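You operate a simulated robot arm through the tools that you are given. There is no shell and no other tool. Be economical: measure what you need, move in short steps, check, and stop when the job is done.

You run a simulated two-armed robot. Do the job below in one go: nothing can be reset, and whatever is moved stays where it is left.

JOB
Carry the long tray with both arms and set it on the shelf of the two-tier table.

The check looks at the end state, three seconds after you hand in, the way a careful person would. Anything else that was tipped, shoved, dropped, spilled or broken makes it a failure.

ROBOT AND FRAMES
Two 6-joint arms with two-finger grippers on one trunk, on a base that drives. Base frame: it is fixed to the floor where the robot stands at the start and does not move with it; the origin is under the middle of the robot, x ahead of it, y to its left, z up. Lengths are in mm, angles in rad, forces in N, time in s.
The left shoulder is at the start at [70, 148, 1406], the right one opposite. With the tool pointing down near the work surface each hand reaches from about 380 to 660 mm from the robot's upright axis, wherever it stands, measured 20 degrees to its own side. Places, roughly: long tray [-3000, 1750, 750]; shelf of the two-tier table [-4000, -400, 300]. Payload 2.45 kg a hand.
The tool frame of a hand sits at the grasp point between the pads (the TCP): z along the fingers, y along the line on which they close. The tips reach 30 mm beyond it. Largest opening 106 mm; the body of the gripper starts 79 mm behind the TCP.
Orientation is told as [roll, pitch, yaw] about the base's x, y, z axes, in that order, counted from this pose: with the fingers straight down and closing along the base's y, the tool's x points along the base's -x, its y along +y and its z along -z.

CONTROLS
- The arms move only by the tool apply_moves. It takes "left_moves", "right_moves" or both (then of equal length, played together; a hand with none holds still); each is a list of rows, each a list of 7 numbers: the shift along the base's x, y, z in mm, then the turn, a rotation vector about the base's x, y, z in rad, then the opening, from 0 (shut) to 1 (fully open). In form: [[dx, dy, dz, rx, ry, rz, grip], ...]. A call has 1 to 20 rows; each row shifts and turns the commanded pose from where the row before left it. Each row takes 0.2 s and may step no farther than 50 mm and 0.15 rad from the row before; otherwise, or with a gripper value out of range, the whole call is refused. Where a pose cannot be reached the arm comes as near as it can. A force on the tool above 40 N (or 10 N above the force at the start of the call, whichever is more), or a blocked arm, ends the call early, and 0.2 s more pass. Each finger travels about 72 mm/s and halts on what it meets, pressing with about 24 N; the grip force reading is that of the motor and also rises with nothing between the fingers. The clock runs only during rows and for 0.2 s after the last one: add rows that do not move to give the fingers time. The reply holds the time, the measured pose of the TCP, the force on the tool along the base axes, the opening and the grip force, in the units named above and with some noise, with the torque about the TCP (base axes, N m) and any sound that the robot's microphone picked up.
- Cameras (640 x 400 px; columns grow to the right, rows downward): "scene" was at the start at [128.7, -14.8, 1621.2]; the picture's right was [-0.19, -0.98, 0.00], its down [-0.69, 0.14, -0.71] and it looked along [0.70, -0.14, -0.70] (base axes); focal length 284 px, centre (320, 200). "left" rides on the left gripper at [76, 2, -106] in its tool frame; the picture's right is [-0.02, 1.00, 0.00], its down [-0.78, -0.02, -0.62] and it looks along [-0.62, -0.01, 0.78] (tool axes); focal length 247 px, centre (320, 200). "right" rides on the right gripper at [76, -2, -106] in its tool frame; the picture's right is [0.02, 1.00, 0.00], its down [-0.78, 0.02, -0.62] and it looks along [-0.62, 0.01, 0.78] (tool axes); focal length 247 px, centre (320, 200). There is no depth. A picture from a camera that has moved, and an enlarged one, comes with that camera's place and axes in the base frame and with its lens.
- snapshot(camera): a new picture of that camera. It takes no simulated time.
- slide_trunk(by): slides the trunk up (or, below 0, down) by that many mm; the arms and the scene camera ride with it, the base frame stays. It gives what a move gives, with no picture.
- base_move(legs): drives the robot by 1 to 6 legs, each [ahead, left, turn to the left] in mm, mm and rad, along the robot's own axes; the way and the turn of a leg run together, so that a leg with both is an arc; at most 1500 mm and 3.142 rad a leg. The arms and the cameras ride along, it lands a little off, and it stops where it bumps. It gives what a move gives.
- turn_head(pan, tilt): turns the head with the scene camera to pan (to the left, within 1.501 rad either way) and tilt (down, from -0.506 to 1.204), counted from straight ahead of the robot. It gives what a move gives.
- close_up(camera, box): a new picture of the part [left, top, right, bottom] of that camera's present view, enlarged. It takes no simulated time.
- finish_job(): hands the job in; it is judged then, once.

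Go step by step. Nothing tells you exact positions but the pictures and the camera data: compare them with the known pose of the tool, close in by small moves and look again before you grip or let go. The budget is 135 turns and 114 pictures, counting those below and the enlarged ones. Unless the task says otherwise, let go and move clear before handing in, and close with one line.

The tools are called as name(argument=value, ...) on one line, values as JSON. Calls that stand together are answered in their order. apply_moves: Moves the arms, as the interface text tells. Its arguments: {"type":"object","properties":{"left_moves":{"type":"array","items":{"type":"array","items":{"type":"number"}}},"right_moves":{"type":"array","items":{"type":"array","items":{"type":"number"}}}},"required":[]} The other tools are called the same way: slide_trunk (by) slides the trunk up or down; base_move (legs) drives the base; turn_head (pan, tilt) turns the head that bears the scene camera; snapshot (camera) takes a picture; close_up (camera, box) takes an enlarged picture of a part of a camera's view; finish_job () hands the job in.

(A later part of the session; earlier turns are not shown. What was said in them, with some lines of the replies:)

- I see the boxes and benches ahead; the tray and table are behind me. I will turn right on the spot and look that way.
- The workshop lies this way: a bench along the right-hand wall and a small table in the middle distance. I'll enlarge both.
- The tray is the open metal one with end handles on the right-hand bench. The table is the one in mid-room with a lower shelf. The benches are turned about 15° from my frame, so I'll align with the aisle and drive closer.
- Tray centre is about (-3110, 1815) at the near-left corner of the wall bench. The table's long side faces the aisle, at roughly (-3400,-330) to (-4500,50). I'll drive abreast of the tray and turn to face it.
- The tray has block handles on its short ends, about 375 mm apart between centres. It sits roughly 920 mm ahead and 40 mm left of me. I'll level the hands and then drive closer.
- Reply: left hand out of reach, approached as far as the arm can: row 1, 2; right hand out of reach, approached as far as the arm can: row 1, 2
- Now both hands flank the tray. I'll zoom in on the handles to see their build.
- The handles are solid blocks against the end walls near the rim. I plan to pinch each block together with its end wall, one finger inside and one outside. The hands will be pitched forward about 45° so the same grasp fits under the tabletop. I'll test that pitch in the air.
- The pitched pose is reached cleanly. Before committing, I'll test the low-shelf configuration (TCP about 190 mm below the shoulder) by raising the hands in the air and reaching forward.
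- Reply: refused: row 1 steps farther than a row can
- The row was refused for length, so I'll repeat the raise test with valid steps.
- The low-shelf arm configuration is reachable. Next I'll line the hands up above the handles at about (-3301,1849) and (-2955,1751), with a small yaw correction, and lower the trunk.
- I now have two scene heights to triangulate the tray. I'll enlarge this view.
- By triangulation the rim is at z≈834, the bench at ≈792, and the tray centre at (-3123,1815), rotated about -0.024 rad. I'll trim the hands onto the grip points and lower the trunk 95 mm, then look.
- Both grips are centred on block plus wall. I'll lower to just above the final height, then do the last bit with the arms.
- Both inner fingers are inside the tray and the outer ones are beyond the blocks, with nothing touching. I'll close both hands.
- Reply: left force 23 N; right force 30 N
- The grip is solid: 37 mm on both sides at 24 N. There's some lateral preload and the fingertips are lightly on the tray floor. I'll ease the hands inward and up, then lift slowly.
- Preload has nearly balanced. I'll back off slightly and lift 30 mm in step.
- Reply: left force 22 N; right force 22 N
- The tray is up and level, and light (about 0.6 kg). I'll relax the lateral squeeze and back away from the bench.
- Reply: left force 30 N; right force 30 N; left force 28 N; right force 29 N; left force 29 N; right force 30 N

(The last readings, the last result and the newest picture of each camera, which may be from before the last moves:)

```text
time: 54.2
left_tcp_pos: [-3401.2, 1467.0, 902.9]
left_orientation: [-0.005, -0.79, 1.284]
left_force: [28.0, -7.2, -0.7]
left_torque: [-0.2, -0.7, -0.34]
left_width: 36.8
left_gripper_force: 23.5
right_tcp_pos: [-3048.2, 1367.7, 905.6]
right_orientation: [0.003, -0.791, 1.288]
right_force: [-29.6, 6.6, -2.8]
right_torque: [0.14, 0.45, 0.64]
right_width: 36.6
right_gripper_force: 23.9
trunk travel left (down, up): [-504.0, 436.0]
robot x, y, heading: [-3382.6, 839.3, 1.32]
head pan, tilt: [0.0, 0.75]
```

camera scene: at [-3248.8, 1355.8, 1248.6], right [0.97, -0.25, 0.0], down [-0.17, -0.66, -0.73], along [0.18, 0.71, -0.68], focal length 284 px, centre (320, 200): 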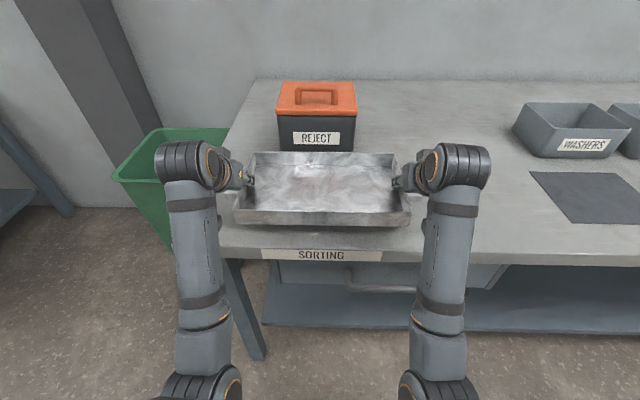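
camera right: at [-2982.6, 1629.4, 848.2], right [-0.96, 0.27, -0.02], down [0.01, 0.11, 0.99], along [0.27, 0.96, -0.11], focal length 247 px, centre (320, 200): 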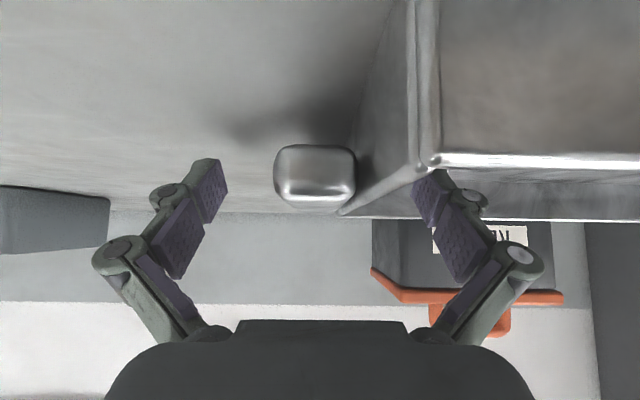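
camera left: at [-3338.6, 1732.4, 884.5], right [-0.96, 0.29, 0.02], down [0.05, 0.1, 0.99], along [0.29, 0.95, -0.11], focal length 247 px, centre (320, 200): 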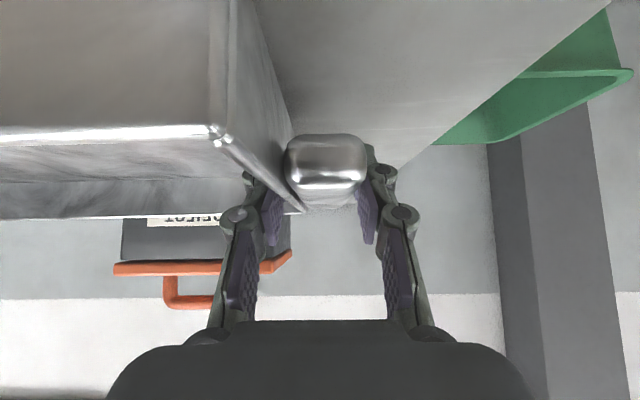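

The tray is held and clear of the bench. I'll ease the pull a bit, shift over abreast of the table middle, and turn around to face it.

apply_moves(left_moves=[[1.2, -0.3, 0, 0, 0, 0, 0], [0, 0, 0, 0, 0, 0, 0]], right_moves=[[-1.2, 0.3, 0, 0, 0, 0, 0], [0, 0, 0, 0, 0, 0, 0]])

base_move(legs=[[-88, 304, 0], [0, 0, 3.14]])

turn_head(pan=0, tilt=0.45)

snapshot(camera="scene")

```text
time: 54.8
left_tcp_pos: [-3400.7, 1468.8, 903.8]
left_orientation: [-0.002, -0.79, 1.287]
left_force: [-10.0, 3.7, -1.1]
left_torque: [-0.22, -0.14, 0.54]
left_width: 36.5
left_gripper_force: 24.1
right_tcp_pos: [-3047.4, 1367.3, 905.3]
right_orientation: [-0.001, -0.789, 1.288]
right_force: [11.0, -3.3, -3.8]
right_torque: [0.12, -0.2, -0.36]
right_width: 36.4
right_gripper_force: 23.9
trunk travel left (down, up): [-504.0, 436.0]
robot x, y, heading: [-3383.6, 837.1, 1.318]
head pan, tilt: [0.0, 0.75]
```

```text
time: 64.3
left_tcp_pos: [-3674.7, 197.7, 902.7]
left_orientation: [-0.002, -0.789, -1.851]
left_force: [22.4, -7.4, -1.1]
left_torque: [-0.03, -0.11, 0.75]
left_width: 36.9
left_gripper_force: 24.3
right_tcp_pos: [-4028.2, 296.5, 904.9]
right_orientation: [0.001, -0.789, -1.848]
right_force: [-23.3, 6.7, -2.3]
right_torque: [0.11, 0.28, -0.58]
right_width: 36.5
right_gripper_force: 24.3
trunk travel left (down, up): [-504.0, 436.0]
robot x, y, heading: [-3697.7, 827.8, -1.817]
head pan, tilt: [0.0, 0.75]
```

```text
time: 65.1
left_tcp_pos: [-3674.5, 197.3, 903.0]
left_orientation: [-0.002, -0.789, -1.851]
left_force: [0.5, -1.1, -2.6]
left_torque: [0.2, 0.2, 0.33]
left_width: 36.8
left_gripper_force: 24.5
right_tcp_pos: [-4028.4, 296.1, 905.3]
right_orientation: [0.001, -0.789, -1.85]
right_force: [-2.0, 1.5, -2.8]
right_torque: [-0.13, 0.01, -0.05]
right_width: 36.5
right_gripper_force: 23.8
trunk travel left (down, up): [-504.0, 436.0]
robot x, y, heading: [-3699.1, 826.9, -1.822]
head pan, tilt: [0.0, 0.45]
```

```text
79 pictures are left
camera scene: at [-3735.2, 690.8, 1275.0], right [-0.97, 0.25, 0.0], down [0.11, 0.42, -0.9], along [-0.22, -0.87, -0.44], focal length 284 px, centre (320, 200)
```

scene: 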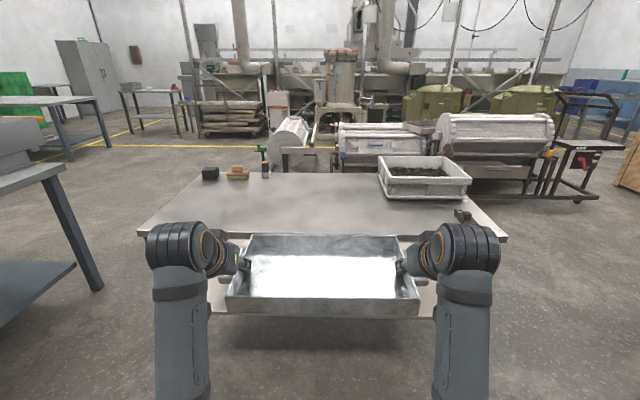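

The tray came round safely, forces are balanced, and the table front is square ahead. To measure the table heights, I'll take an enlarged view here and one more after lowering the trunk.

close_up(camera="scene", box=[120, 200, 520, 350])

slide_trunk(by=-330)

snapshot(camera="scene")

snapshot(camera="left")

snapshot(camera="right")

```text
1.60 times, centred on (320, 275) of scene
camera zoom: at [-3735.2, 690.8, 1275.0], right [-0.97, 0.25, 0.0], down [0.11, 0.42, -0.9], along [-0.22, -0.87, -0.44], focal length 455 px, centre (320, 80)
```

zoom: 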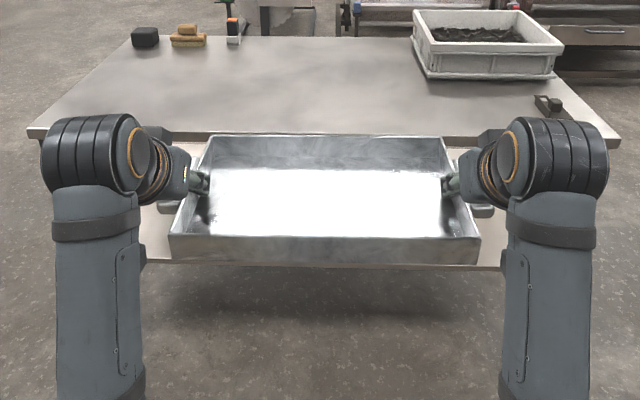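

```text
time: 68.3
left_tcp_pos: [-3675.2, 198.6, 572.7]
left_orientation: [-0.002, -0.788, -1.849]
left_force: [3.9, -2.5, -1.0]
left_torque: [-0.01, 0.21, 0.41]
left_width: 36.5
left_gripper_force: 24.1
right_tcp_pos: [-4028.7, 297.5, 575.7]
right_orientation: [0.0, -0.789, -1.849]
right_force: [-4.7, 1.5, -4.2]
right_torque: [0.09, 0.01, -0.15]
right_width: 36.6
right_gripper_force: 23.9
trunk travel left (down, up): [-174.0, 766.0]
robot x, y, heading: [-3697.6, 828.6, -1.82]
head pan, tilt: [0.0, 0.45]
```

```text
77 pictures are left
camera scene: at [-3735.1, 691.1, 945.1], right [-0.97, 0.25, 0.0], down [0.11, 0.42, -0.9], along [-0.22, -0.87, -0.44], focal length 284 px, centre (320, 200)
```

scene: 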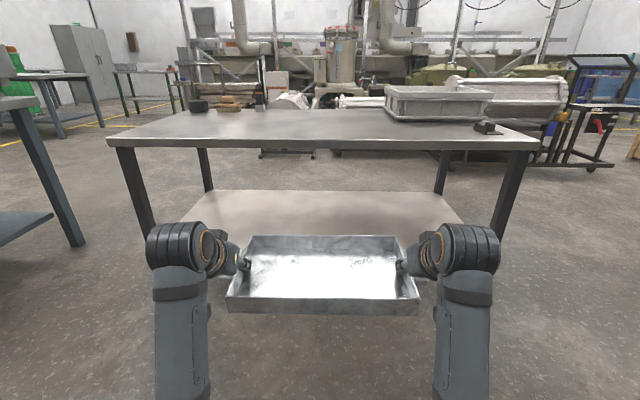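

```text
76 pictures are left
camera left: at [-3637.9, 322.3, 594.0], right [0.96, -0.29, 0.01], down [-0.05, -0.1, 0.99], along [-0.29, -0.95, -0.11], focal length 247 px, centre (320, 200)
```

left: 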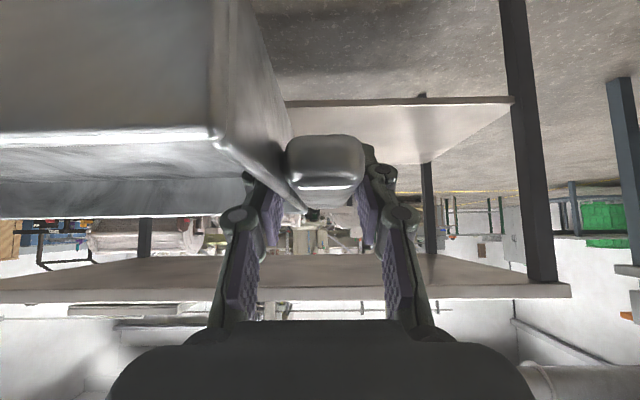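

```text
75 pictures are left
camera right: at [-3995.1, 421.2, 595.4], right [0.97, -0.26, -0.01], down [-0.01, -0.11, 0.99], along [-0.26, -0.96, -0.11], focal length 247 px, centre (320, 200)
```

right: 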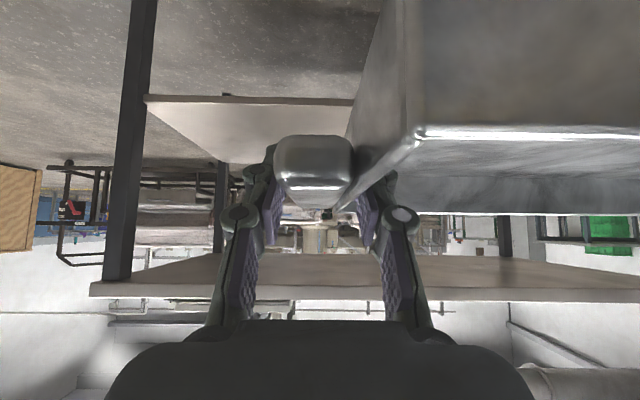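

The shelf is empty and clear. I make the tabletop z≈730 (underside ≈695), the shelf z≈303, and the front edge about 390 mm beyond the tray centre, with the tray parallel to it. I'll lower the trunk and drive the tray part of the way in under the top.

slide_trunk(by=-155)

base_move(legs=[[250, 0, 0]])

snapshot(camera="scene")

snapshot(camera="left")

snapshot(camera="right")

```text
time: 70.1
left_tcp_pos: [-3675.7, 199.2, 418.6]
left_orientation: [-0.001, -0.789, -1.849]
left_force: [5.1, -2.3, -2.5]
left_torque: [0.12, 0.11, 0.39]
left_width: 36.8
left_gripper_force: 24.2
right_tcp_pos: [-4029.1, 297.6, 420.2]
right_orientation: [0.0, -0.79, -1.849]
right_force: [-4.9, 2.0, -3.2]
right_torque: [0.04, 0.09, -0.18]
right_width: 36.8
right_gripper_force: 23.6
trunk travel left (down, up): [-19.0, 921.0]
robot x, y, heading: [-3700.7, 827.5, -1.818]
head pan, tilt: [0.0, 0.45]
```

```text
time: 72.0
left_tcp_pos: [-3735.8, -42.0, 417.8]
left_orientation: [-0.003, -0.789, -1.851]
left_force: [6.0, -1.9, -1.7]
left_torque: [0.07, 0.17, 0.39]
left_width: 36.6
left_gripper_force: 23.9
right_tcp_pos: [-4088.9, 57.7, 420.4]
right_orientation: [0.0, -0.788, -1.848]
right_force: [-5.7, 1.6, -3.0]
right_torque: [0.0, 0.08, -0.18]
right_width: 36.7
right_gripper_force: 23.8
trunk travel left (down, up): [-19.0, 921.0]
robot x, y, heading: [-3760.7, 592.8, -1.819]
head pan, tilt: [0.0, 0.45]
```

```text
74 pictures are left
camera scene: at [-3796.0, 451.8, 790.1], right [-0.97, 0.25, 0.0], down [0.11, 0.42, -0.9], along [-0.22, -0.87, -0.44], focal length 284 px, centre (320, 200)
```

scene: 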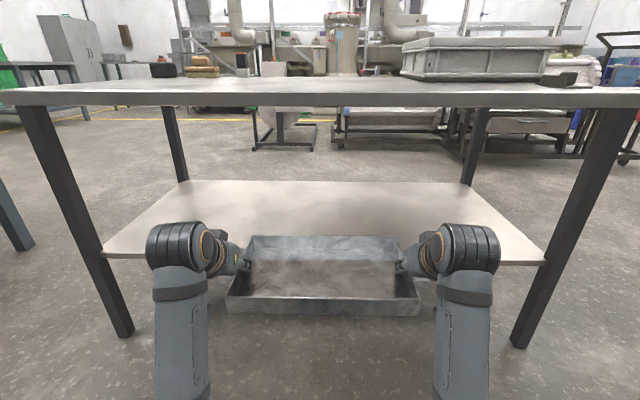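

```text
73 pictures are left
camera left: at [-3699.2, 82.9, 438.9], right [0.96, -0.29, 0.01], down [-0.05, -0.1, 0.99], along [-0.29, -0.95, -0.11], focal length 247 px, centre (320, 200)
```

left: 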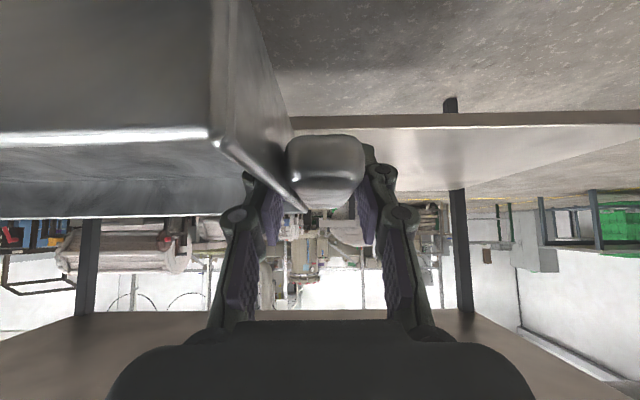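

```text
72 pictures are left
camera right: at [-4056.3, 182.1, 440.3], right [0.97, -0.26, -0.01], down [-0.01, -0.11, 0.99], along [-0.26, -0.96, -0.11], focal length 247 px, centre (320, 200)
```

right: 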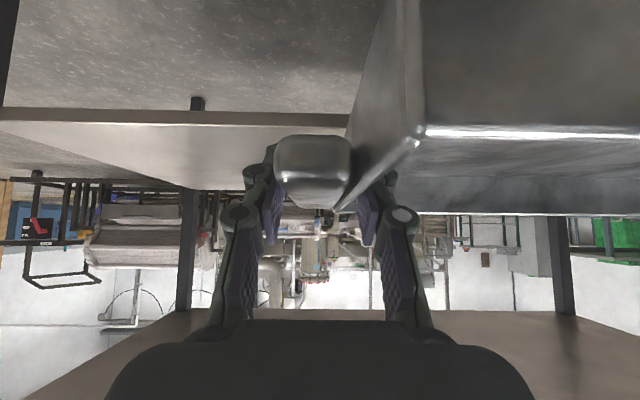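

The approach is clean. I'll enlarge two views to pin the shelf edge and height.

close_up(camera="left", box=[400, 80, 560, 180])

close_up(camera="scene", box=[60, 220, 180, 295])

close_up(camera="scene", box=[480, 220, 600, 295])

close_up(camera="right", box=[60, 80, 220, 180])

```text
4.00 times, centred on (480, 130) of left
camera zoom: at [-3699.2, 82.9, 438.9], right [0.96, -0.29, 0.01], down [-0.05, -0.1, 0.99], along [-0.29, -0.95, -0.11], focal length 988 px, centre (-320, 480)
```

zoom: 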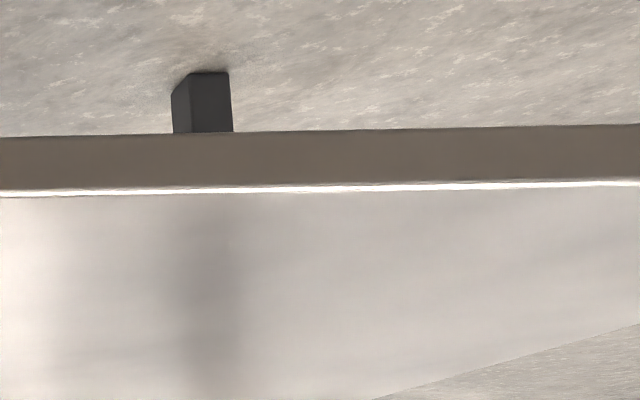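

```text
5.33 times, centred on (120, 258) of scene
camera zoom: at [-3796.0, 451.8, 790.1], right [-0.97, 0.25, 0.0], down [0.11, 0.42, -0.9], along [-0.22, -0.87, -0.44], focal length 1515 px, centre (1387, -107)
```

zoom: 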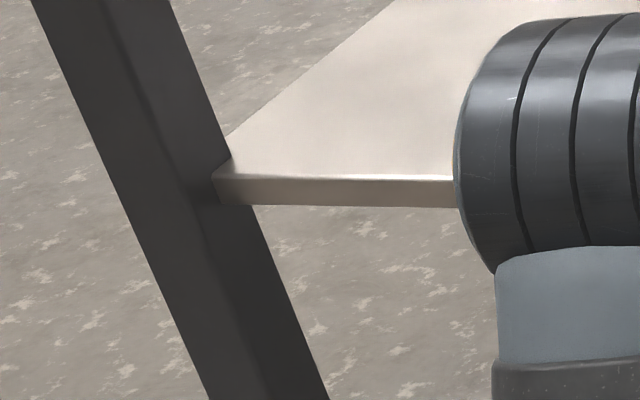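

```text
5.33 times, centred on (540, 258) of scene
camera zoom: at [-3796.0, 451.8, 790.1], right [-0.97, 0.25, 0.0], down [0.11, 0.42, -0.9], along [-0.22, -0.87, -0.44], focal length 1515 px, centre (-853, -107)
```

zoom: 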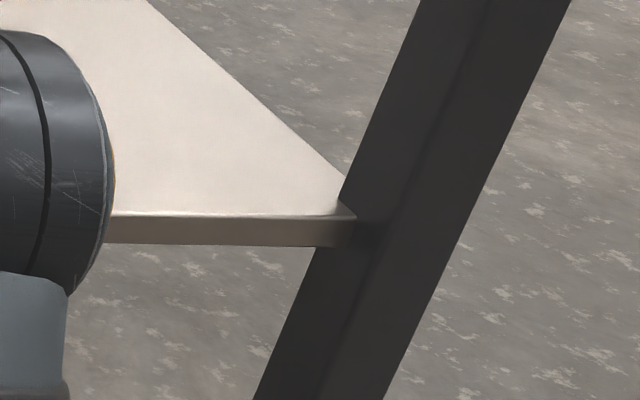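

```text
4.00 times, centred on (140, 130) of right
camera zoom: at [-4056.3, 182.1, 440.3], right [0.97, -0.26, -0.01], down [-0.01, -0.11, 0.99], along [-0.26, -0.96, -0.11], focal length 988 px, centre (1040, 480)
```

zoom: 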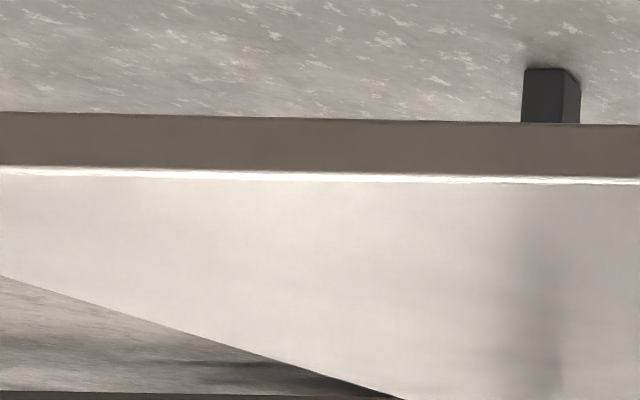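

Shelf surface is z≈315 and its edge is 160 mm ahead of the tray centre, with the tray square to it. I'll drive in 300 mm, which puts the tray fully over the shelf with about 60 mm of clearance below.

base_move(legs=[[200, 0, 0]])

snapshot(camera="scene")

```text
time: 73.5
left_tcp_pos: [-3784.1, -231.9, 418.4]
left_orientation: [-0.001, -0.789, -1.849]
left_force: [0.9, -0.5, -1.8]
left_torque: [0.02, 0.24, 0.3]
left_width: 36.7
left_gripper_force: 24.0
right_tcp_pos: [-4137.0, -133.3, 421.2]
right_orientation: [0.001, -0.788, -1.849]
right_force: [-0.7, 2.0, -3.3]
right_torque: [0.07, -0.08, -0.01]
right_width: 36.4
right_gripper_force: 24.4
trunk travel left (down, up): [-19.0, 921.0]
robot x, y, heading: [-3809.0, 395.6, -1.82]
head pan, tilt: [0.0, 0.45]
```

```text
67 pictures are left
camera scene: at [-3844.2, 261.2, 790.1], right [-0.97, 0.25, 0.0], down [0.11, 0.42, -0.9], along [-0.22, -0.87, -0.44], focal length 284 px, centre (320, 200)
```

scene: 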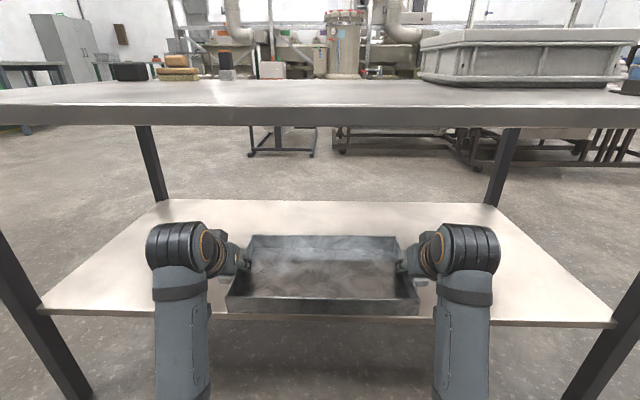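

All clear on both sides. I'll drive in the last 107 mm.

base_move(legs=[[107, 0, 0]])

snapshot(camera="scene")

snapshot(camera="left")

snapshot(camera="right")

```text
time: 74.7
left_tcp_pos: [-3810.1, -335.5, 417.4]
left_orientation: [-0.001, -0.79, -1.852]
left_force: [-1.0, -0.9, -2.2]
left_torque: [0.11, 0.21, 0.27]
left_width: 36.6
left_gripper_force: 23.7
right_tcp_pos: [-4164.6, -237.3, 419.9]
right_orientation: [-0.001, -0.79, -1.849]
right_force: [0.4, 1.4, -2.3]
right_torque: [-0.06, -0.05, -0.02]
right_width: 36.4
right_gripper_force: 24.1
trunk travel left (down, up): [-19.0, 921.0]
robot x, y, heading: [-3832.6, 293.5, -1.819]
head pan, tilt: [0.0, 0.45]
```

```text
66 pictures are left
camera scene: at [-3870.6, 157.5, 790.1], right [-0.97, 0.25, 0.0], down [0.11, 0.42, -0.9], along [-0.22, -0.87, -0.44], focal length 284 px, centre (320, 200)
```

scene: 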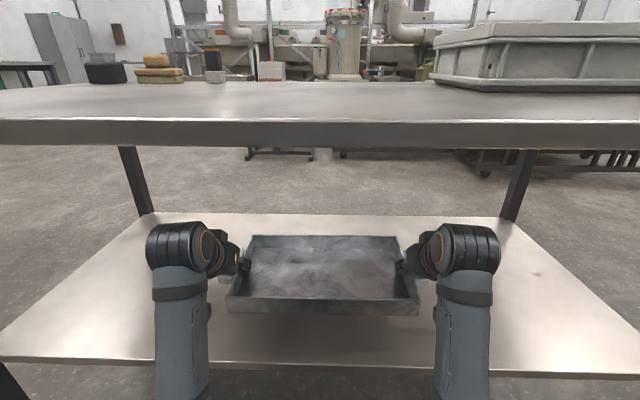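

```text
65 pictures are left
camera left: at [-3773.4, -211.3, 438.9], right [0.96, -0.29, 0.01], down [-0.05, -0.1, 0.99], along [-0.29, -0.95, -0.11], focal length 247 px, centre (320, 200)
```

left: 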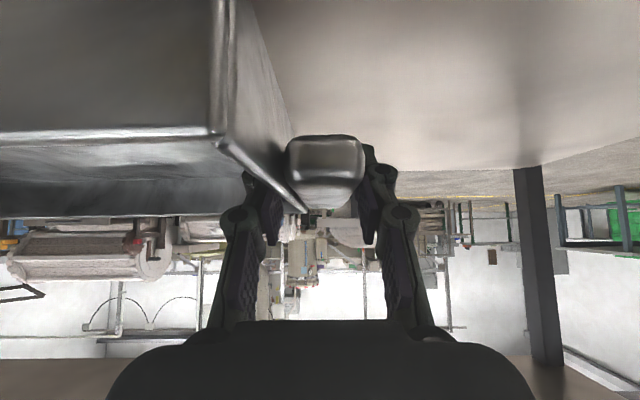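

```text
64 pictures are left
camera right: at [-4130.6, -112.4, 440.2], right [0.97, -0.26, -0.01], down [-0.01, -0.11, 0.99], along [-0.26, -0.96, -0.11], focal length 247 px, centre (320, 200)
```

right: 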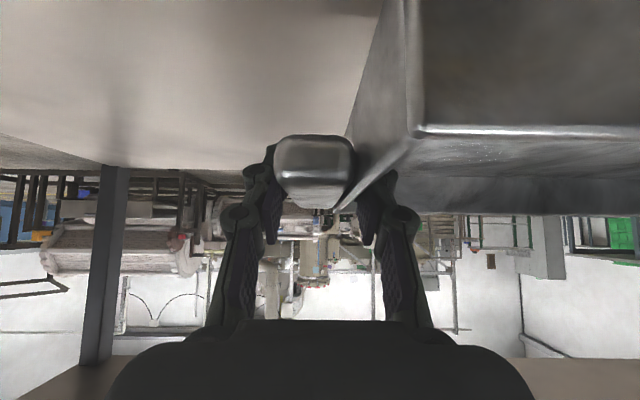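

The tray is fully over the shelf. I'll back up 20 mm so the arms are set exactly as in the proven bench grasp, then lower most of the way.

base_move(legs=[[-18, 0, 0]])

apply_moves(left_moves=[[0, 0, -10, 0, 0, 0, 0], [0, 0, -10, 0, 0, 0, 0], [0, 0, -10, 0, 0, 0, 0], [0, 0, -10, 0, 0, 0, 0], [0, 0, 0, 0, 0, 0, 0]], right_moves=[[0, 0, -11, 0, 0, 0, 0], [0, 0, -10, 0, 0, 0, 0], [0, 0, -10, 0, 0, 0, 0], [0, 0, -10, 0, 0, 0, 0], [0, 0, 0, 0, 0, 0, 0]])

snapshot(camera="left")

snapshot(camera="scene")

```text
time: 75.5
left_tcp_pos: [-3805.6, -317.9, 418.3]
left_orientation: [-0.001, -0.789, -1.847]
left_force: [-0.4, 0.5, -2.3]
left_torque: [0.22, 0.15, 0.24]
left_width: 36.9
left_gripper_force: 24.4
right_tcp_pos: [-4159.2, -218.8, 419.6]
right_orientation: [0.0, -0.788, -1.849]
right_force: [0.6, 0.5, -2.5]
right_torque: [-0.11, 0.0, -0.11]
right_width: 36.5
right_gripper_force: 24.0
trunk travel left (down, up): [-19.0, 921.0]
robot x, y, heading: [-3829.9, 313.5, -1.818]
head pan, tilt: [0.0, 0.45]
```

```text
time: 76.7
left_tcp_pos: [-3805.2, -322.6, 389.7]
left_orientation: [-0.004, -0.81, -1.847]
left_force: [-17.6, 2.3, -0.5]
left_torque: [-0.27, 0.83, 0.08]
left_width: 36.9
left_gripper_force: 24.3
right_tcp_pos: [-4159.6, -225.7, 398.3]
right_orientation: [0.003, -0.819, -1.846]
right_force: [17.9, -3.6, -3.8]
right_torque: [0.49, -0.38, 0.71]
right_width: 36.5
right_gripper_force: 23.9
trunk travel left (down, up): [-19.0, 921.0]
robot x, y, heading: [-3831.2, 311.9, -1.821]
head pan, tilt: [0.0, 0.45]
```

```text
63 pictures are left
camera left: at [-3769.1, -198.8, 407.3], right [0.96, -0.29, 0.01], down [-0.04, -0.08, 1.0], along [-0.29, -0.95, -0.09], focal length 247 px, centre (320, 200)
```

left: 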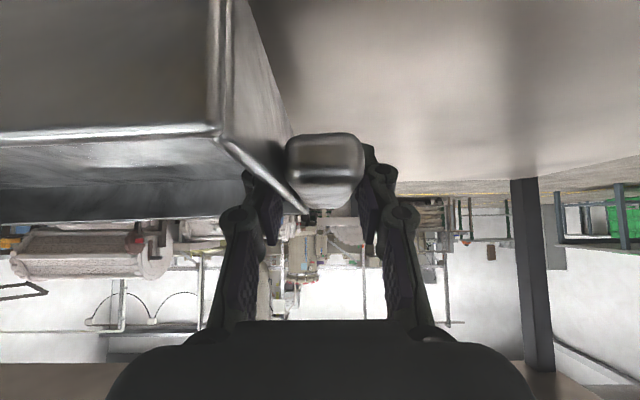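

```text
62 pictures are left
camera scene: at [-3865.8, 170.6, 791.2], right [-0.97, 0.25, 0.0], down [0.11, 0.43, -0.9], along [-0.22, -0.87, -0.44], focal length 284 px, centre (320, 200)
```

scene: 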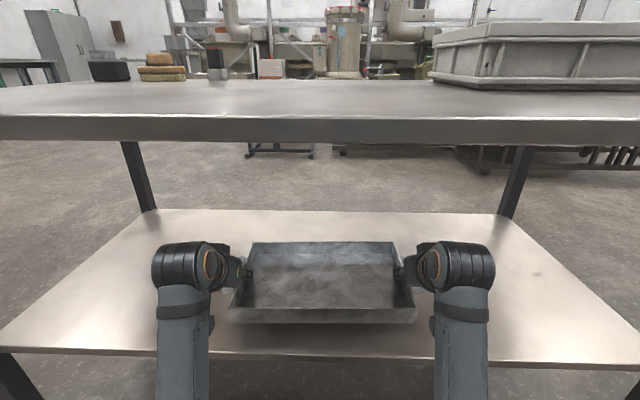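

The hands stalled at about 390–398, so something other than the tray is touching, probably a forearm or elbow. I'll raise back up at once and tilt the head down to inspect.

apply_moves(left_moves=[[0, 0, 10, 0, 0, 0, 0], [0, 0, 10, 0, 0, 0, 0], [0, 0, 10, 0, 0, 0, 0], [0, 0, 10, 0, 0, 0, 0], [0, 0, 0, 0, 0, 0, 0]], right_moves=[[0, 0, 11, 0, 0, 0, 0], [0, 0, 10, 0, 0, 0, 0], [0, 0, 10, 0, 0, 0, 0], [0, 0, 10, 0, 0, 0, 0], [0, 0, 0, 0, 0, 0, 0]])

turn_head(pan=0, tilt=1.2)

snapshot(camera="scene")

```text
time: 77.9
left_tcp_pos: [-3805.9, -317.5, 419.7]
left_orientation: [-0.003, -0.786, -1.848]
left_force: [-3.8, 2.0, -1.2]
left_torque: [0.39, 0.3, -0.06]
left_width: 36.6
left_gripper_force: 24.0
right_tcp_pos: [-4159.1, -218.3, 419.6]
right_orientation: [-0.002, -0.785, -1.845]
right_force: [4.0, -2.4, -3.3]
right_torque: [-0.27, 0.08, -0.26]
right_width: 36.8
right_gripper_force: 24.1
trunk travel left (down, up): [-19.0, 921.0]
robot x, y, heading: [-3827.9, 310.6, -1.822]
head pan, tilt: [0.0, 0.45]
```

```text
time: 79.0
left_tcp_pos: [-3806.5, -317.8, 418.9]
left_orientation: [-0.001, -0.788, -1.848]
left_force: [-1.2, 0.1, -1.2]
left_torque: [-0.3, 0.47, 0.24]
left_width: 36.7
left_gripper_force: 24.1
right_tcp_pos: [-4159.6, -218.8, 419.1]
right_orientation: [0.001, -0.788, -1.85]
right_force: [1.1, 1.4, -3.8]
right_torque: [0.43, -0.01, -0.04]
right_width: 36.7
right_gripper_force: 24.0
trunk travel left (down, up): [-19.0, 921.0]
robot x, y, heading: [-3830.2, 313.6, -1.821]
head pan, tilt: [0.0, 1.201]
```

```text
61 pictures are left
camera scene: at [-3857.3, 209.9, 732.0], right [-0.97, 0.25, 0.0], down [0.23, 0.9, -0.36], along [-0.09, -0.35, -0.93], focal length 284 px, centre (320, 200)
```

scene: 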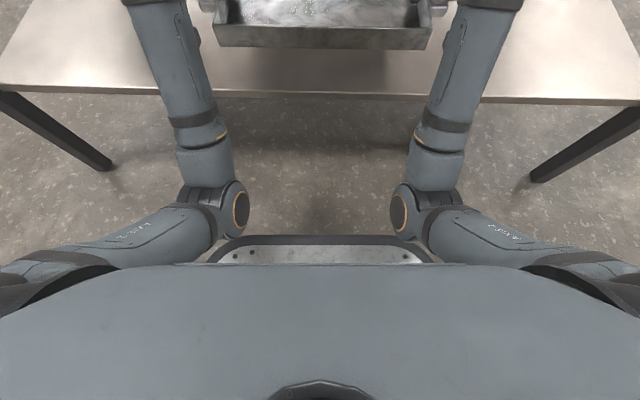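

The elbows hang right at the robot's own base and the forearms run close over the shelf edge. Raising the trunk while lowering the hands by the same amount will lift the elbows clear. I'll do this in 60 mm steps; the headroom is ample.

slide_trunk(by=60)

apply_moves(left_moves=[[0, 0, -10, 0, 0, 0, 0], [0, 0, -10, 0, 0, 0, 0], [0, 0, -10, 0, 0, 0, 0], [0, 0, -10, 0, 0, 0, 0], [0, 0, -10, 0, 0, 0, 0], [0, 0, -10, 0, 0, 0, 0], [0, 0, 0, 0, 0, 0, 0]], right_moves=[[0, 0, -10, 0, 0, 0, 0], [0, 0, -10, 0, 0, 0, 0], [0, 0, -10, 0, 0, 0, 0], [0, 0, -10, 0, 0, 0, 0], [0, 0, -10, 0, 0, 0, 0], [0, 0, -10, 0, 0, 0, 0], [0, 0, 0, 0, 0, 0, 0]])

snapshot(camera="scene")

```text
time: 80.0
left_tcp_pos: [-3805.4, -318.4, 478.1]
left_orientation: [-0.001, -0.786, -1.848]
left_force: [0.7, -1.5, -2.4]
left_torque: [-0.29, 0.36, 0.36]
left_width: 36.5
left_gripper_force: 24.1
right_tcp_pos: [-4158.5, -219.2, 480.6]
right_orientation: [0.001, -0.788, -1.848]
right_force: [-0.8, 1.3, -3.6]
right_torque: [0.38, -0.12, 0.02]
right_width: 36.5
right_gripper_force: 24.3
trunk travel left (down, up): [-79.0, 861.0]
robot x, y, heading: [-3831.9, 313.3, -1.819]
head pan, tilt: [0.0, 1.201]
```

```text
time: 81.6
left_tcp_pos: [-3807.1, -320.9, 418.3]
left_orientation: [-0.003, -0.788, -1.848]
left_force: [1.6, 0.9, -1.5]
left_torque: [0.27, 0.24, 0.21]
left_width: 36.8
left_gripper_force: 23.7
right_tcp_pos: [-4159.2, -219.6, 419.7]
right_orientation: [0.002, -0.787, -1.848]
right_force: [-0.6, 0.0, -3.4]
right_torque: [-0.15, 0.04, -0.24]
right_width: 36.9
right_gripper_force: 24.8
trunk travel left (down, up): [-79.0, 861.0]
robot x, y, heading: [-3828.2, 309.3, -1.819]
head pan, tilt: [0.0, 1.201]
```

```text
60 pictures are left
camera scene: at [-3857.3, 209.9, 792.0], right [-0.97, 0.25, 0.0], down [0.23, 0.9, -0.36], along [-0.09, -0.35, -0.93], focal length 284 px, centre (320, 200)
```

scene: 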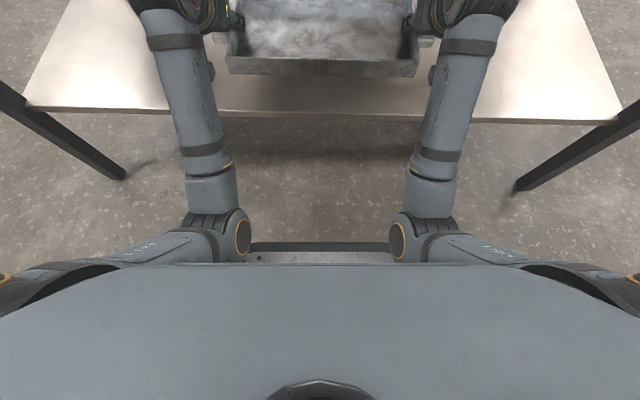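

That worked with no deviation. Another 60 mm the same way.

slide_trunk(by=60)

apply_moves(left_moves=[[0, 0, -10, 0, 0, 0, 0], [0, 0, -10, 0, 0, 0, 0], [0, 0, -10, 0, 0, 0, 0], [0, 0, -10, 0, 0, 0, 0], [0, 0, -10, 0, 0, 0, 0], [0, 0, -10, 0, 0, 0, 0], [0, 0, 0, 0, 0, 0, 0]], right_moves=[[0, 0, -10, 0, 0, 0, 0], [0, 0, -10, 0, 0, 0, 0], [0, 0, -10, 0, 0, 0, 0], [0, 0, -10, 0, 0, 0, 0], [0, 0, -10, 0, 0, 0, 0], [0, 0, -10, 0, 0, 0, 0], [0, 0, 0, 0, 0, 0, 0]])

snapshot(camera="scene")

```text
time: 82.6
left_tcp_pos: [-3806.6, -318.5, 478.9]
left_orientation: [-0.001, -0.789, -1.85]
left_force: [-1.1, -0.4, -2.7]
left_torque: [-0.17, 0.29, 0.2]
left_width: 36.5
left_gripper_force: 24.4
right_tcp_pos: [-4159.2, -220.2, 479.7]
right_orientation: [0.001, -0.787, -1.848]
right_force: [1.0, 0.2, -3.4]
right_torque: [0.22, -0.12, 0.0]
right_width: 36.4
right_gripper_force: 23.9
trunk travel left (down, up): [-139.0, 801.0]
robot x, y, heading: [-3826.7, 312.8, -1.821]
head pan, tilt: [0.0, 1.201]
```

```text
time: 84.2
left_tcp_pos: [-3805.8, -317.5, 417.9]
left_orientation: [-0.003, -0.789, -1.848]
left_force: [6.3, -0.6, -2.2]
left_torque: [0.25, 0.03, 0.15]
left_width: 36.7
left_gripper_force: 23.9
right_tcp_pos: [-4158.6, -219.6, 419.8]
right_orientation: [0.002, -0.788, -1.848]
right_force: [-5.4, 1.3, -2.5]
right_torque: [-0.22, 0.1, -0.39]
right_width: 36.4
right_gripper_force: 23.7
trunk travel left (down, up): [-139.0, 801.0]
robot x, y, heading: [-3830.2, 313.4, -1.819]
head pan, tilt: [0.0, 1.201]
```

```text
59 pictures are left
camera scene: at [-3857.3, 209.8, 852.0], right [-0.97, 0.25, 0.0], down [0.23, 0.9, -0.36], along [-0.09, -0.35, -0.93], focal length 284 px, centre (320, 200)
```

scene: 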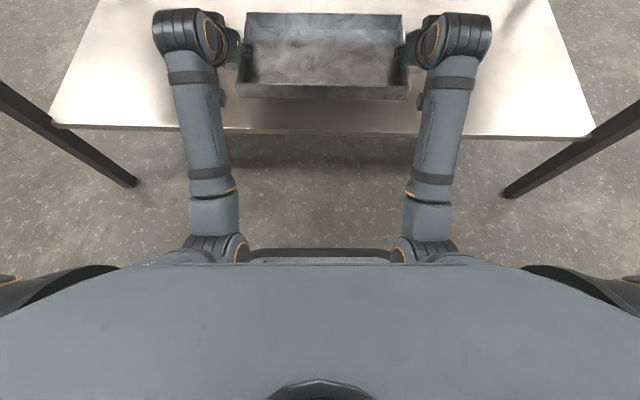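

Elbows are higher and clear now. I'll lower the tray toward the shelf: 40 mm first, then check tracking.

apply_moves(left_moves=[[0, 0, -10, 0, 0, 0, 0], [0, 0, -10, 0, 0, 0, 0], [0, 0, -10, 0, 0, 0, 0], [0, 0, -10, 0, 0, 0, 0], [0, 0, 0, 0, 0, 0, 0]], right_moves=[[0, 0, -10, 0, 0, 0, 0], [0, 0, -10, 0, 0, 0, 0], [0, 0, -10, 0, 0, 0, 0], [0, 0, -11, 0, 0, 0, 0], [0, 0, 0, 0, 0, 0, 0]])

snapshot(camera="scene")

snapshot(camera="left")

```text
time: 85.4
left_tcp_pos: [-3806.6, -319.1, 377.6]
left_orientation: [-0.001, -0.789, -1.851]
left_force: [7.5, -1.7, -2.2]
left_torque: [0.24, -0.09, 0.32]
left_width: 36.7
left_gripper_force: 24.2
right_tcp_pos: [-4160.8, -219.4, 378.2]
right_orientation: [0.0, -0.787, -1.85]
right_force: [-7.1, 2.1, -2.0]
right_torque: [-0.23, 0.07, -0.35]
right_width: 36.7
right_gripper_force: 24.6
trunk travel left (down, up): [-139.0, 801.0]
robot x, y, heading: [-3830.4, 312.3, -1.82]
head pan, tilt: [0.0, 1.201]
```

```text
58 pictures are left
camera scene: at [-3857.3, 209.8, 852.0], right [-0.97, 0.25, 0.0], down [0.23, 0.9, -0.36], along [-0.09, -0.35, -0.93], focal length 284 px, centre (320, 200)
```

scene: 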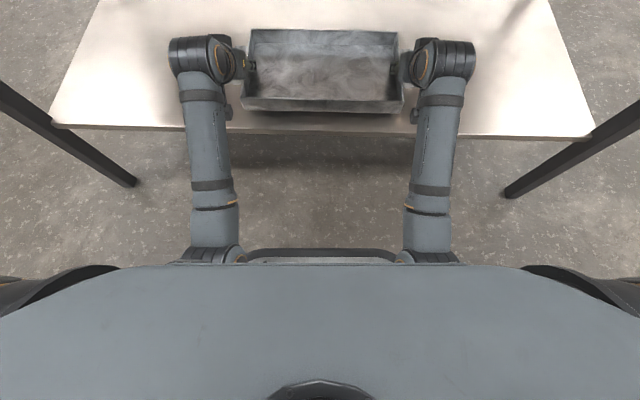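

```text
57 pictures are left
camera left: at [-3769.9, -194.8, 398.9], right [0.96, -0.29, 0.01], down [-0.05, -0.1, 0.99], along [-0.29, -0.95, -0.11], focal length 247 px, centre (320, 200)
```

left: 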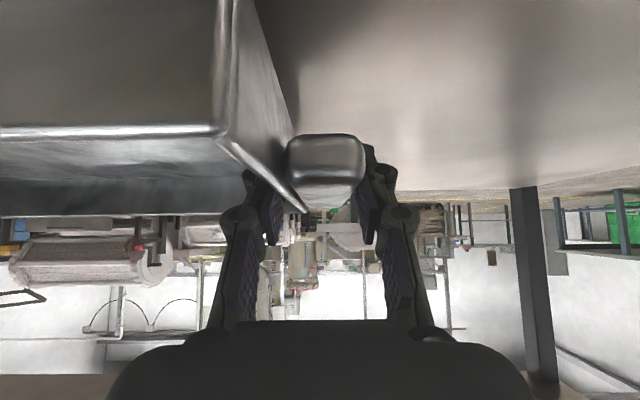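

Tracking is exact. The tray front sits about 36 mm inside the shelf edge. I'll slide it 35 mm deeper while still in the air, then lower in small steps to touchdown.

apply_moves(left_moves=[[-2.4, -8.4, 0, 0, 0, 0, 0], [-2.4, -8.4, 0, 0, 0, 0, 0], [-2.4, -8.4, 0, 0, 0, 0, 0], [-2.4, -8.4, 0, 0, 0, 0, 0], [0, 0, -4, 0, 0, 0, 0], [0, 0, -4, 0, 0, 0, 0], [0, 0, 0, 0, 0, 0, 0]], right_moves=[[-2.4, -8.4, 0, 0, 0, 0, 0], [-2.4, -8.4, 0, 0, 0, 0, 0], [-2.4, -8.4, 0, 0, 0, 0, 0], [-2.4, -8.4, 0, 0, 0, 0, 0], [0, 0, -4, 0, 0, 0, 0], [0, 0, -4, 0, 0, 0, 0], [0, 0, 0, 0, 0, 0, 0]])

```text
time: 87.0
left_tcp_pos: [-3816.6, -352.2, 370.6]
left_orientation: [-0.002, -0.79, -1.847]
left_force: [9.1, -2.5, -0.9]
left_torque: [0.21, 0.2, 0.42]
left_width: 36.7
left_gripper_force: 23.6
right_tcp_pos: [-4168.5, -252.9, 370.6]
right_orientation: [0.0, -0.785, -1.849]
right_force: [-8.1, 3.4, -3.1]
right_torque: [-0.07, 0.21, -0.39]
right_width: 36.9
right_gripper_force: 24.2
trunk travel left (down, up): [-139.0, 801.0]
robot x, y, heading: [-3832.2, 310.2, -1.82]
head pan, tilt: [0.0, 1.201]
```

apply_moves(left_moves=[[0, 0, -3, 0, 0, 0, 0], [0, 0, -3, 0, 0, 0, 0], [0, 0, -3, 0, 0, 0, 0], [0, 0, 0, 0, 0, 0, 0]], right_moves=[[0, 0, -3, 0, 0, 0, 0], [0, 0, -3, 0, 0, 0, 0], [0, 0, -3, 0, 0, 0, 0], [0, 0, 0, 0, 0, 0, 0]])

close_up(camera="scene", box=[160, 0, 480, 200])

snapshot(camera="right")

```text
time: 88.0
left_tcp_pos: [-3815.1, -352.4, 361.8]
left_orientation: [-0.001, -0.789, -1.85]
left_force: [9.2, -3.0, -1.8]
left_torque: [-0.32, 0.27, 0.57]
left_width: 36.7
left_gripper_force: 23.9
right_tcp_pos: [-4170.0, -253.8, 362.1]
right_orientation: [0.0, -0.789, -1.849]
right_force: [-9.1, 4.1, -3.1]
right_torque: [0.41, -0.06, -0.2]
right_width: 36.7
right_gripper_force: 23.7
trunk travel left (down, up): [-139.0, 801.0]
robot x, y, heading: [-3833.3, 313.5, -1.816]
head pan, tilt: [0.0, 1.201]
```

```text
2.00 times, centred on (320, 100) of scene
camera zoom: at [-3857.3, 209.8, 851.9], right [-0.97, 0.25, 0.0], down [0.23, 0.9, -0.36], along [-0.09, -0.35, -0.93], focal length 568 px, centre (320, 400)
```

zoom: 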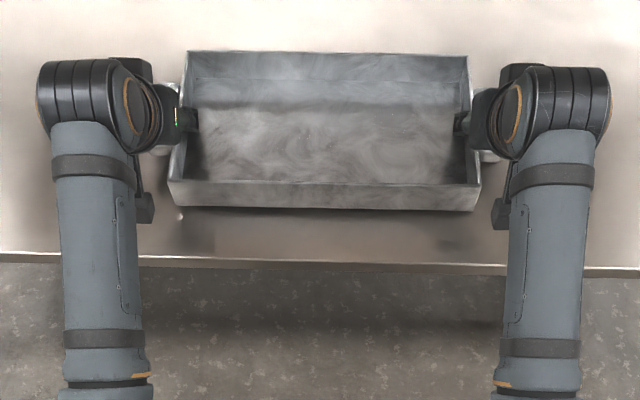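

```text
55 pictures are left
camera right: at [-4135.4, -129.2, 382.3], right [0.97, -0.26, -0.02], down [-0.01, -0.11, 0.99], along [-0.26, -0.96, -0.11], focal length 247 px, centre (320, 200)
```

right: 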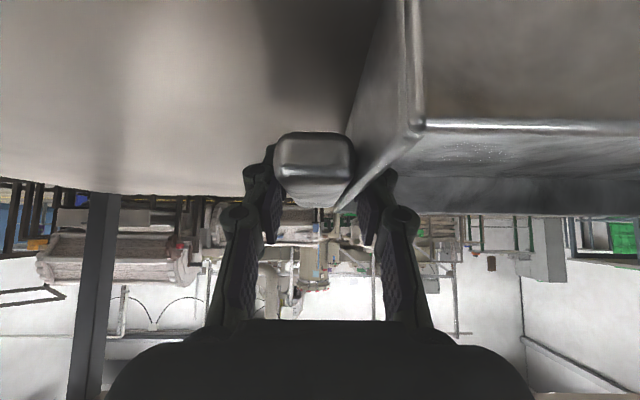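

Still airborne, well inside the edge. I'll continue lowering in 2 mm steps and watch for a vertical force.

apply_moves(left_moves=[[0, 0, -2, 0, 0, 0, 0], [0, 0, -2, 0, 0, 0, 0], [0, 0, -2, 0, 0, 0, 0], [0, 0, 0, 0, 0, 0, 0]], right_moves=[[0, 0, -2, 0, 0, 0, 0], [0, 0, -2, 0, 0, 0, 0], [0, 0, -2, 0, 0, 0, 0], [0, 0, 0, 0, 0, 0, 0]])

```text
time: 89.0
left_tcp_pos: [-3816.5, -352.2, 356.4]
left_orientation: [-0.002, -0.785, -1.849]
left_force: [4.2, -1.4, -3.0]
left_torque: [-0.24, 0.01, 0.28]
left_width: 36.5
left_gripper_force: 23.7
right_tcp_pos: [-4169.3, -253.4, 355.8]
right_orientation: [0.002, -0.79, -1.849]
right_force: [-4.5, 1.7, -2.0]
right_torque: [0.23, -0.08, -0.24]
right_width: 36.6
right_gripper_force: 24.0
trunk travel left (down, up): [-139.0, 801.0]
robot x, y, heading: [-3829.3, 309.7, -1.821]
head pan, tilt: [0.0, 1.201]
```

apply_moves(left_moves=[[0, 0, -2, 0, 0, 0, 0], [0, 0, -2, 0, 0, 0, 0], [0, 0, -2, 0, 0, 0, 0], [0, 0, 0, 0, 0, 0, 0]], right_moves=[[0, 0, -2, 0, 0, 0, 0], [0, 0, -2, 0, 0, 0, 0], [0, 0, -2, 0, 0, 0, 0], [0, 0, 0, 0, 0, 0, 0]])

```text
time: 90.0
left_tcp_pos: [-3816.1, -351.7, 352.9]
left_orientation: [-0.001, -0.796, -1.848]
left_force: [3.2, -3.1, 10.2]
left_torque: [0.3, 0.08, 0.16]
left_width: 36.7
left_gripper_force: 23.7
right_tcp_pos: [-4169.6, -252.2, 353.7]
right_orientation: [-0.001, -0.795, -1.849]
right_force: [-5.8, -3.5, 9.4]
right_torque: [0.11, 0.05, -0.3]
right_width: 36.6
right_gripper_force: 24.1
trunk travel left (down, up): [-139.0, 801.0]
robot x, y, heading: [-3830.7, 310.4, -1.819]
head pan, tilt: [0.0, 1.201]
```

The tray has touched down evenly, at about +10 N on both hands. I'll ease up 2 mm and open both grippers gently.

apply_moves(left_moves=[[0, 0, 2, 0, 0, 0, 0], [0, 0, 0, 0, 0, 0, 0.38], [0, 0, 0, 0, 0, 0, 0.45], [0, 0, 0, 0, 0, 0, 0.6], [0, 0, 0, 0, 0, 0, 0.8], [0, 0, 0, 0, 0, 0, 1], [0, 0, 0, 0, 0, 0, 1]], right_moves=[[0, 0, 2, 0, 0, 0, 0], [0, 0, 0, 0, 0, 0, 0.38], [0, 0, 0, 0, 0, 0, 0.45], [0, 0, 0, 0, 0, 0, 0.6], [0, 0, 0, 0, 0, 0, 0.8], [0, 0, 0, 0, 0, 0, 1], [0, 0, 0, 0, 0, 0, 1]])

close_up(camera="scene", box=[160, 0, 480, 200])

snapshot(camera="left")

snapshot(camera="right")

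```text
time: 91.6
left_tcp_pos: [-3815.7, -351.4, 352.6]
left_orientation: [-0.002, -0.789, -1.848]
left_force: [-1.1, -0.7, -0.2]
left_torque: [-0.03, -0.01, 0.06]
left_width: 106.0
left_gripper_force: 0.1
right_tcp_pos: [-4169.0, -252.5, 352.4]
right_orientation: [0.001, -0.79, -1.85]
right_force: [0.1, 0.5, 1.0]
right_torque: [-0.02, 0.02, 0.04]
right_width: 106.1
right_gripper_force: 0.1
trunk travel left (down, up): [-139.0, 801.0]
robot x, y, heading: [-3828.1, 313.9, -1.822]
head pan, tilt: [0.0, 1.201]
```

```text
2.00 times, centred on (320, 100) of scene
camera zoom: at [-3857.1, 210.3, 852.0], right [-0.97, 0.25, 0.0], down [0.23, 0.9, -0.36], along [-0.09, -0.35, -0.93], focal length 568 px, centre (320, 400)
```

zoom: 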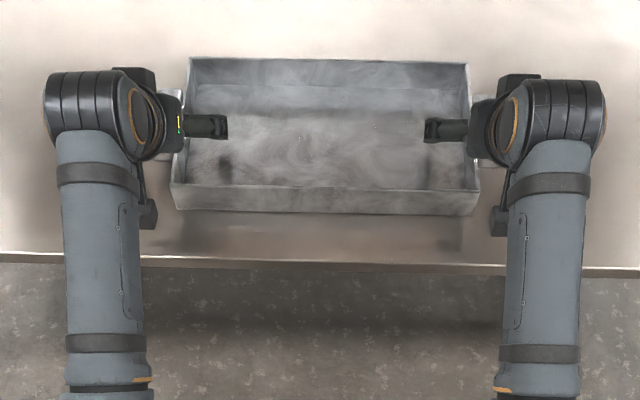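

```text
53 pictures are left
camera left: at [-3778.9, -227.7, 372.6], right [0.96, -0.29, 0.01], down [-0.05, -0.1, 0.99], along [-0.29, -0.95, -0.11], focal length 247 px, centre (320, 200)
```

left: 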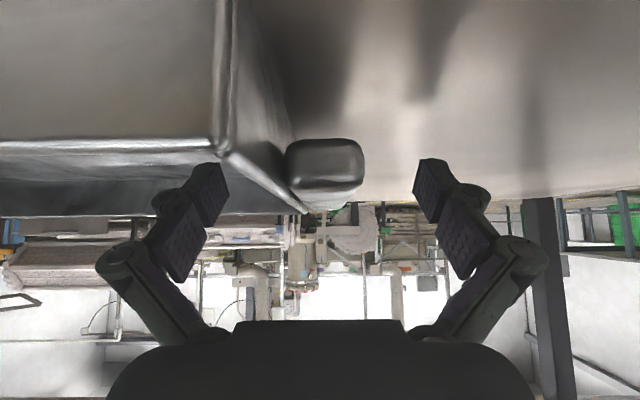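

```text
52 pictures are left
camera right: at [-4135.8, -128.2, 372.4], right [0.97, -0.26, -0.01], down [-0.01, -0.11, 0.99], along [-0.26, -0.96, -0.11], focal length 247 px, centre (320, 200)
```

right: 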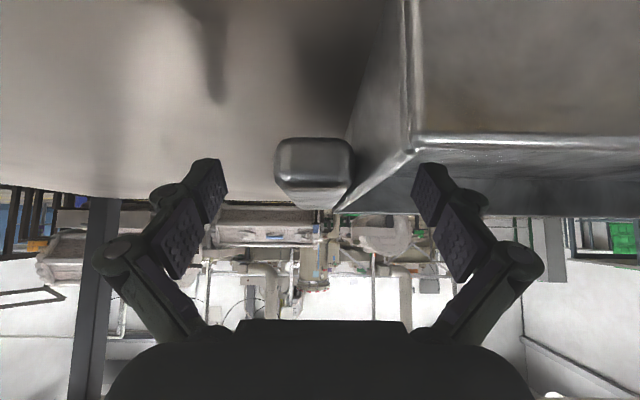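

The tray sits flat on the shelf, released. I'll raise the hands straight up 75 mm, still under the top, and then back the robot out.

apply_moves(left_moves=[[0, 0, 5, 0, 0, 0, 1], [0, 0, 10, 0, 0, 0, 1], [0, 0, 15, 0, 0, 0, 1], [0, 0, 15, 0, 0, 0, 1], [0, 0, 15, 0, 0, 0, 1], [0, 0, 15, 0, 0, 0, 1]], right_moves=[[0, 0, 5, 0, 0, 0, 1], [0, 0, 10, 0, 0, 0, 1], [0, 0, 15, 0, 0, 0, 1], [0, 0, 15, 0, 0, 0, 1], [0, 0, 15, 0, 0, 0, 1], [0, 0, 15, 0, 0, 0, 1]])

close_up(camera="scene", box=[160, 0, 480, 200])

```text
time: 93.0
left_tcp_pos: [-3815.8, -352.0, 427.2]
left_orientation: [-0.002, -0.789, -1.851]
left_force: [0.1, 0.2, 0.6]
left_torque: [0.01, -0.01, 0.02]
left_width: 105.9
left_gripper_force: 0.1
right_tcp_pos: [-4168.7, -252.3, 427.4]
right_orientation: [0.001, -0.788, -1.849]
right_force: [-0.7, -1.1, 0.5]
right_torque: [0.04, -0.01, 0.0]
right_width: 105.9
right_gripper_force: 0.1
trunk travel left (down, up): [-139.0, 801.0]
robot x, y, heading: [-3830.2, 311.5, -1.821]
head pan, tilt: [0.0, 1.201]
```

```text
2.00 times, centred on (320, 100) of scene
camera zoom: at [-3857.1, 210.3, 852.0], right [-0.97, 0.25, 0.0], down [0.23, 0.9, -0.36], along [-0.09, -0.35, -0.93], focal length 568 px, centre (320, 400)
```

zoom: 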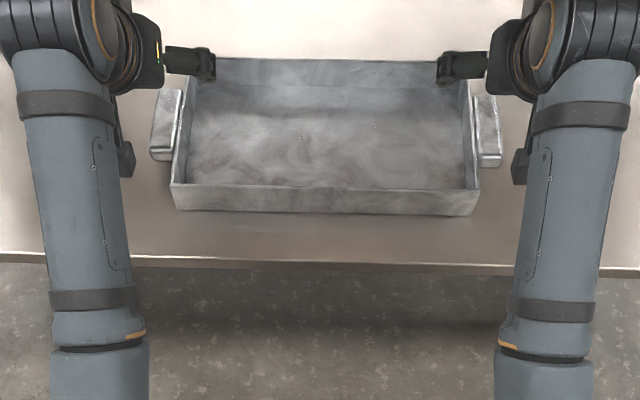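

The tray stayed put and the hands are above it. Now I'll back out and take a last look.

base_move(legs=[[-600, 0, 0]])

turn_head(pan=0, tilt=0.45)

snapshot(camera="scene")

```text
time: 96.4
left_tcp_pos: [-3665.5, 235.3, 426.7]
left_orientation: [-0.001, -0.788, -1.845]
left_force: [-0.3, 0.1, 0.8]
left_torque: [0.01, 0.01, -0.01]
left_width: 105.9
left_gripper_force: 0.0
right_tcp_pos: [-4018.9, 334.0, 428.4]
right_orientation: [-0.001, -0.79, -1.846]
right_force: [0.5, 0.9, -0.7]
right_torque: [-0.05, 0.02, 0.0]
right_width: 105.9
right_gripper_force: 0.1
trunk travel left (down, up): [-139.0, 801.0]
robot x, y, heading: [-3683.1, 901.6, -1.813]
head pan, tilt: [0.0, 1.201]
```

```text
time: 97.5
left_tcp_pos: [-3665.0, 236.0, 426.4]
left_orientation: [-0.004, -0.79, -1.846]
left_force: [1.0, 0.3, -0.8]
left_torque: [0.04, 0.01, 0.01]
left_width: 105.9
left_gripper_force: 0.0
right_tcp_pos: [-4019.0, 333.7, 427.6]
right_orientation: [0.001, -0.789, -1.845]
right_force: [0.7, -0.3, -0.4]
right_torque: [0.04, 0.02, -0.01]
right_width: 106.1
right_gripper_force: 0.0
trunk travel left (down, up): [-139.0, 801.0]
robot x, y, heading: [-3679.4, 898.2, -1.816]
head pan, tilt: [0.0, 0.45]
```

```text
50 pictures are left
camera scene: at [-3717.6, 762.7, 910.1], right [-0.97, 0.24, 0.0], down [0.11, 0.42, -0.9], along [-0.22, -0.87, -0.44], focal length 284 px, centre (320, 200)
```

scene: 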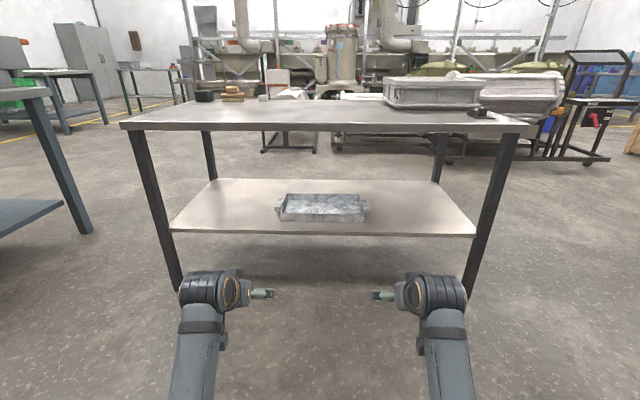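

The tray rests squarely on the shelf, nothing else looks moved, and both hands are clear. I'm handing in.

finish_job()

```text
The job is handed in.
```

The long tray is on the shelf of the two-tier table, set down level with both arms and released. The arms stalled once during lowering, on the robot's base or the shelf edge; I raised them and re-posed, and nothing looked moved afterwards.
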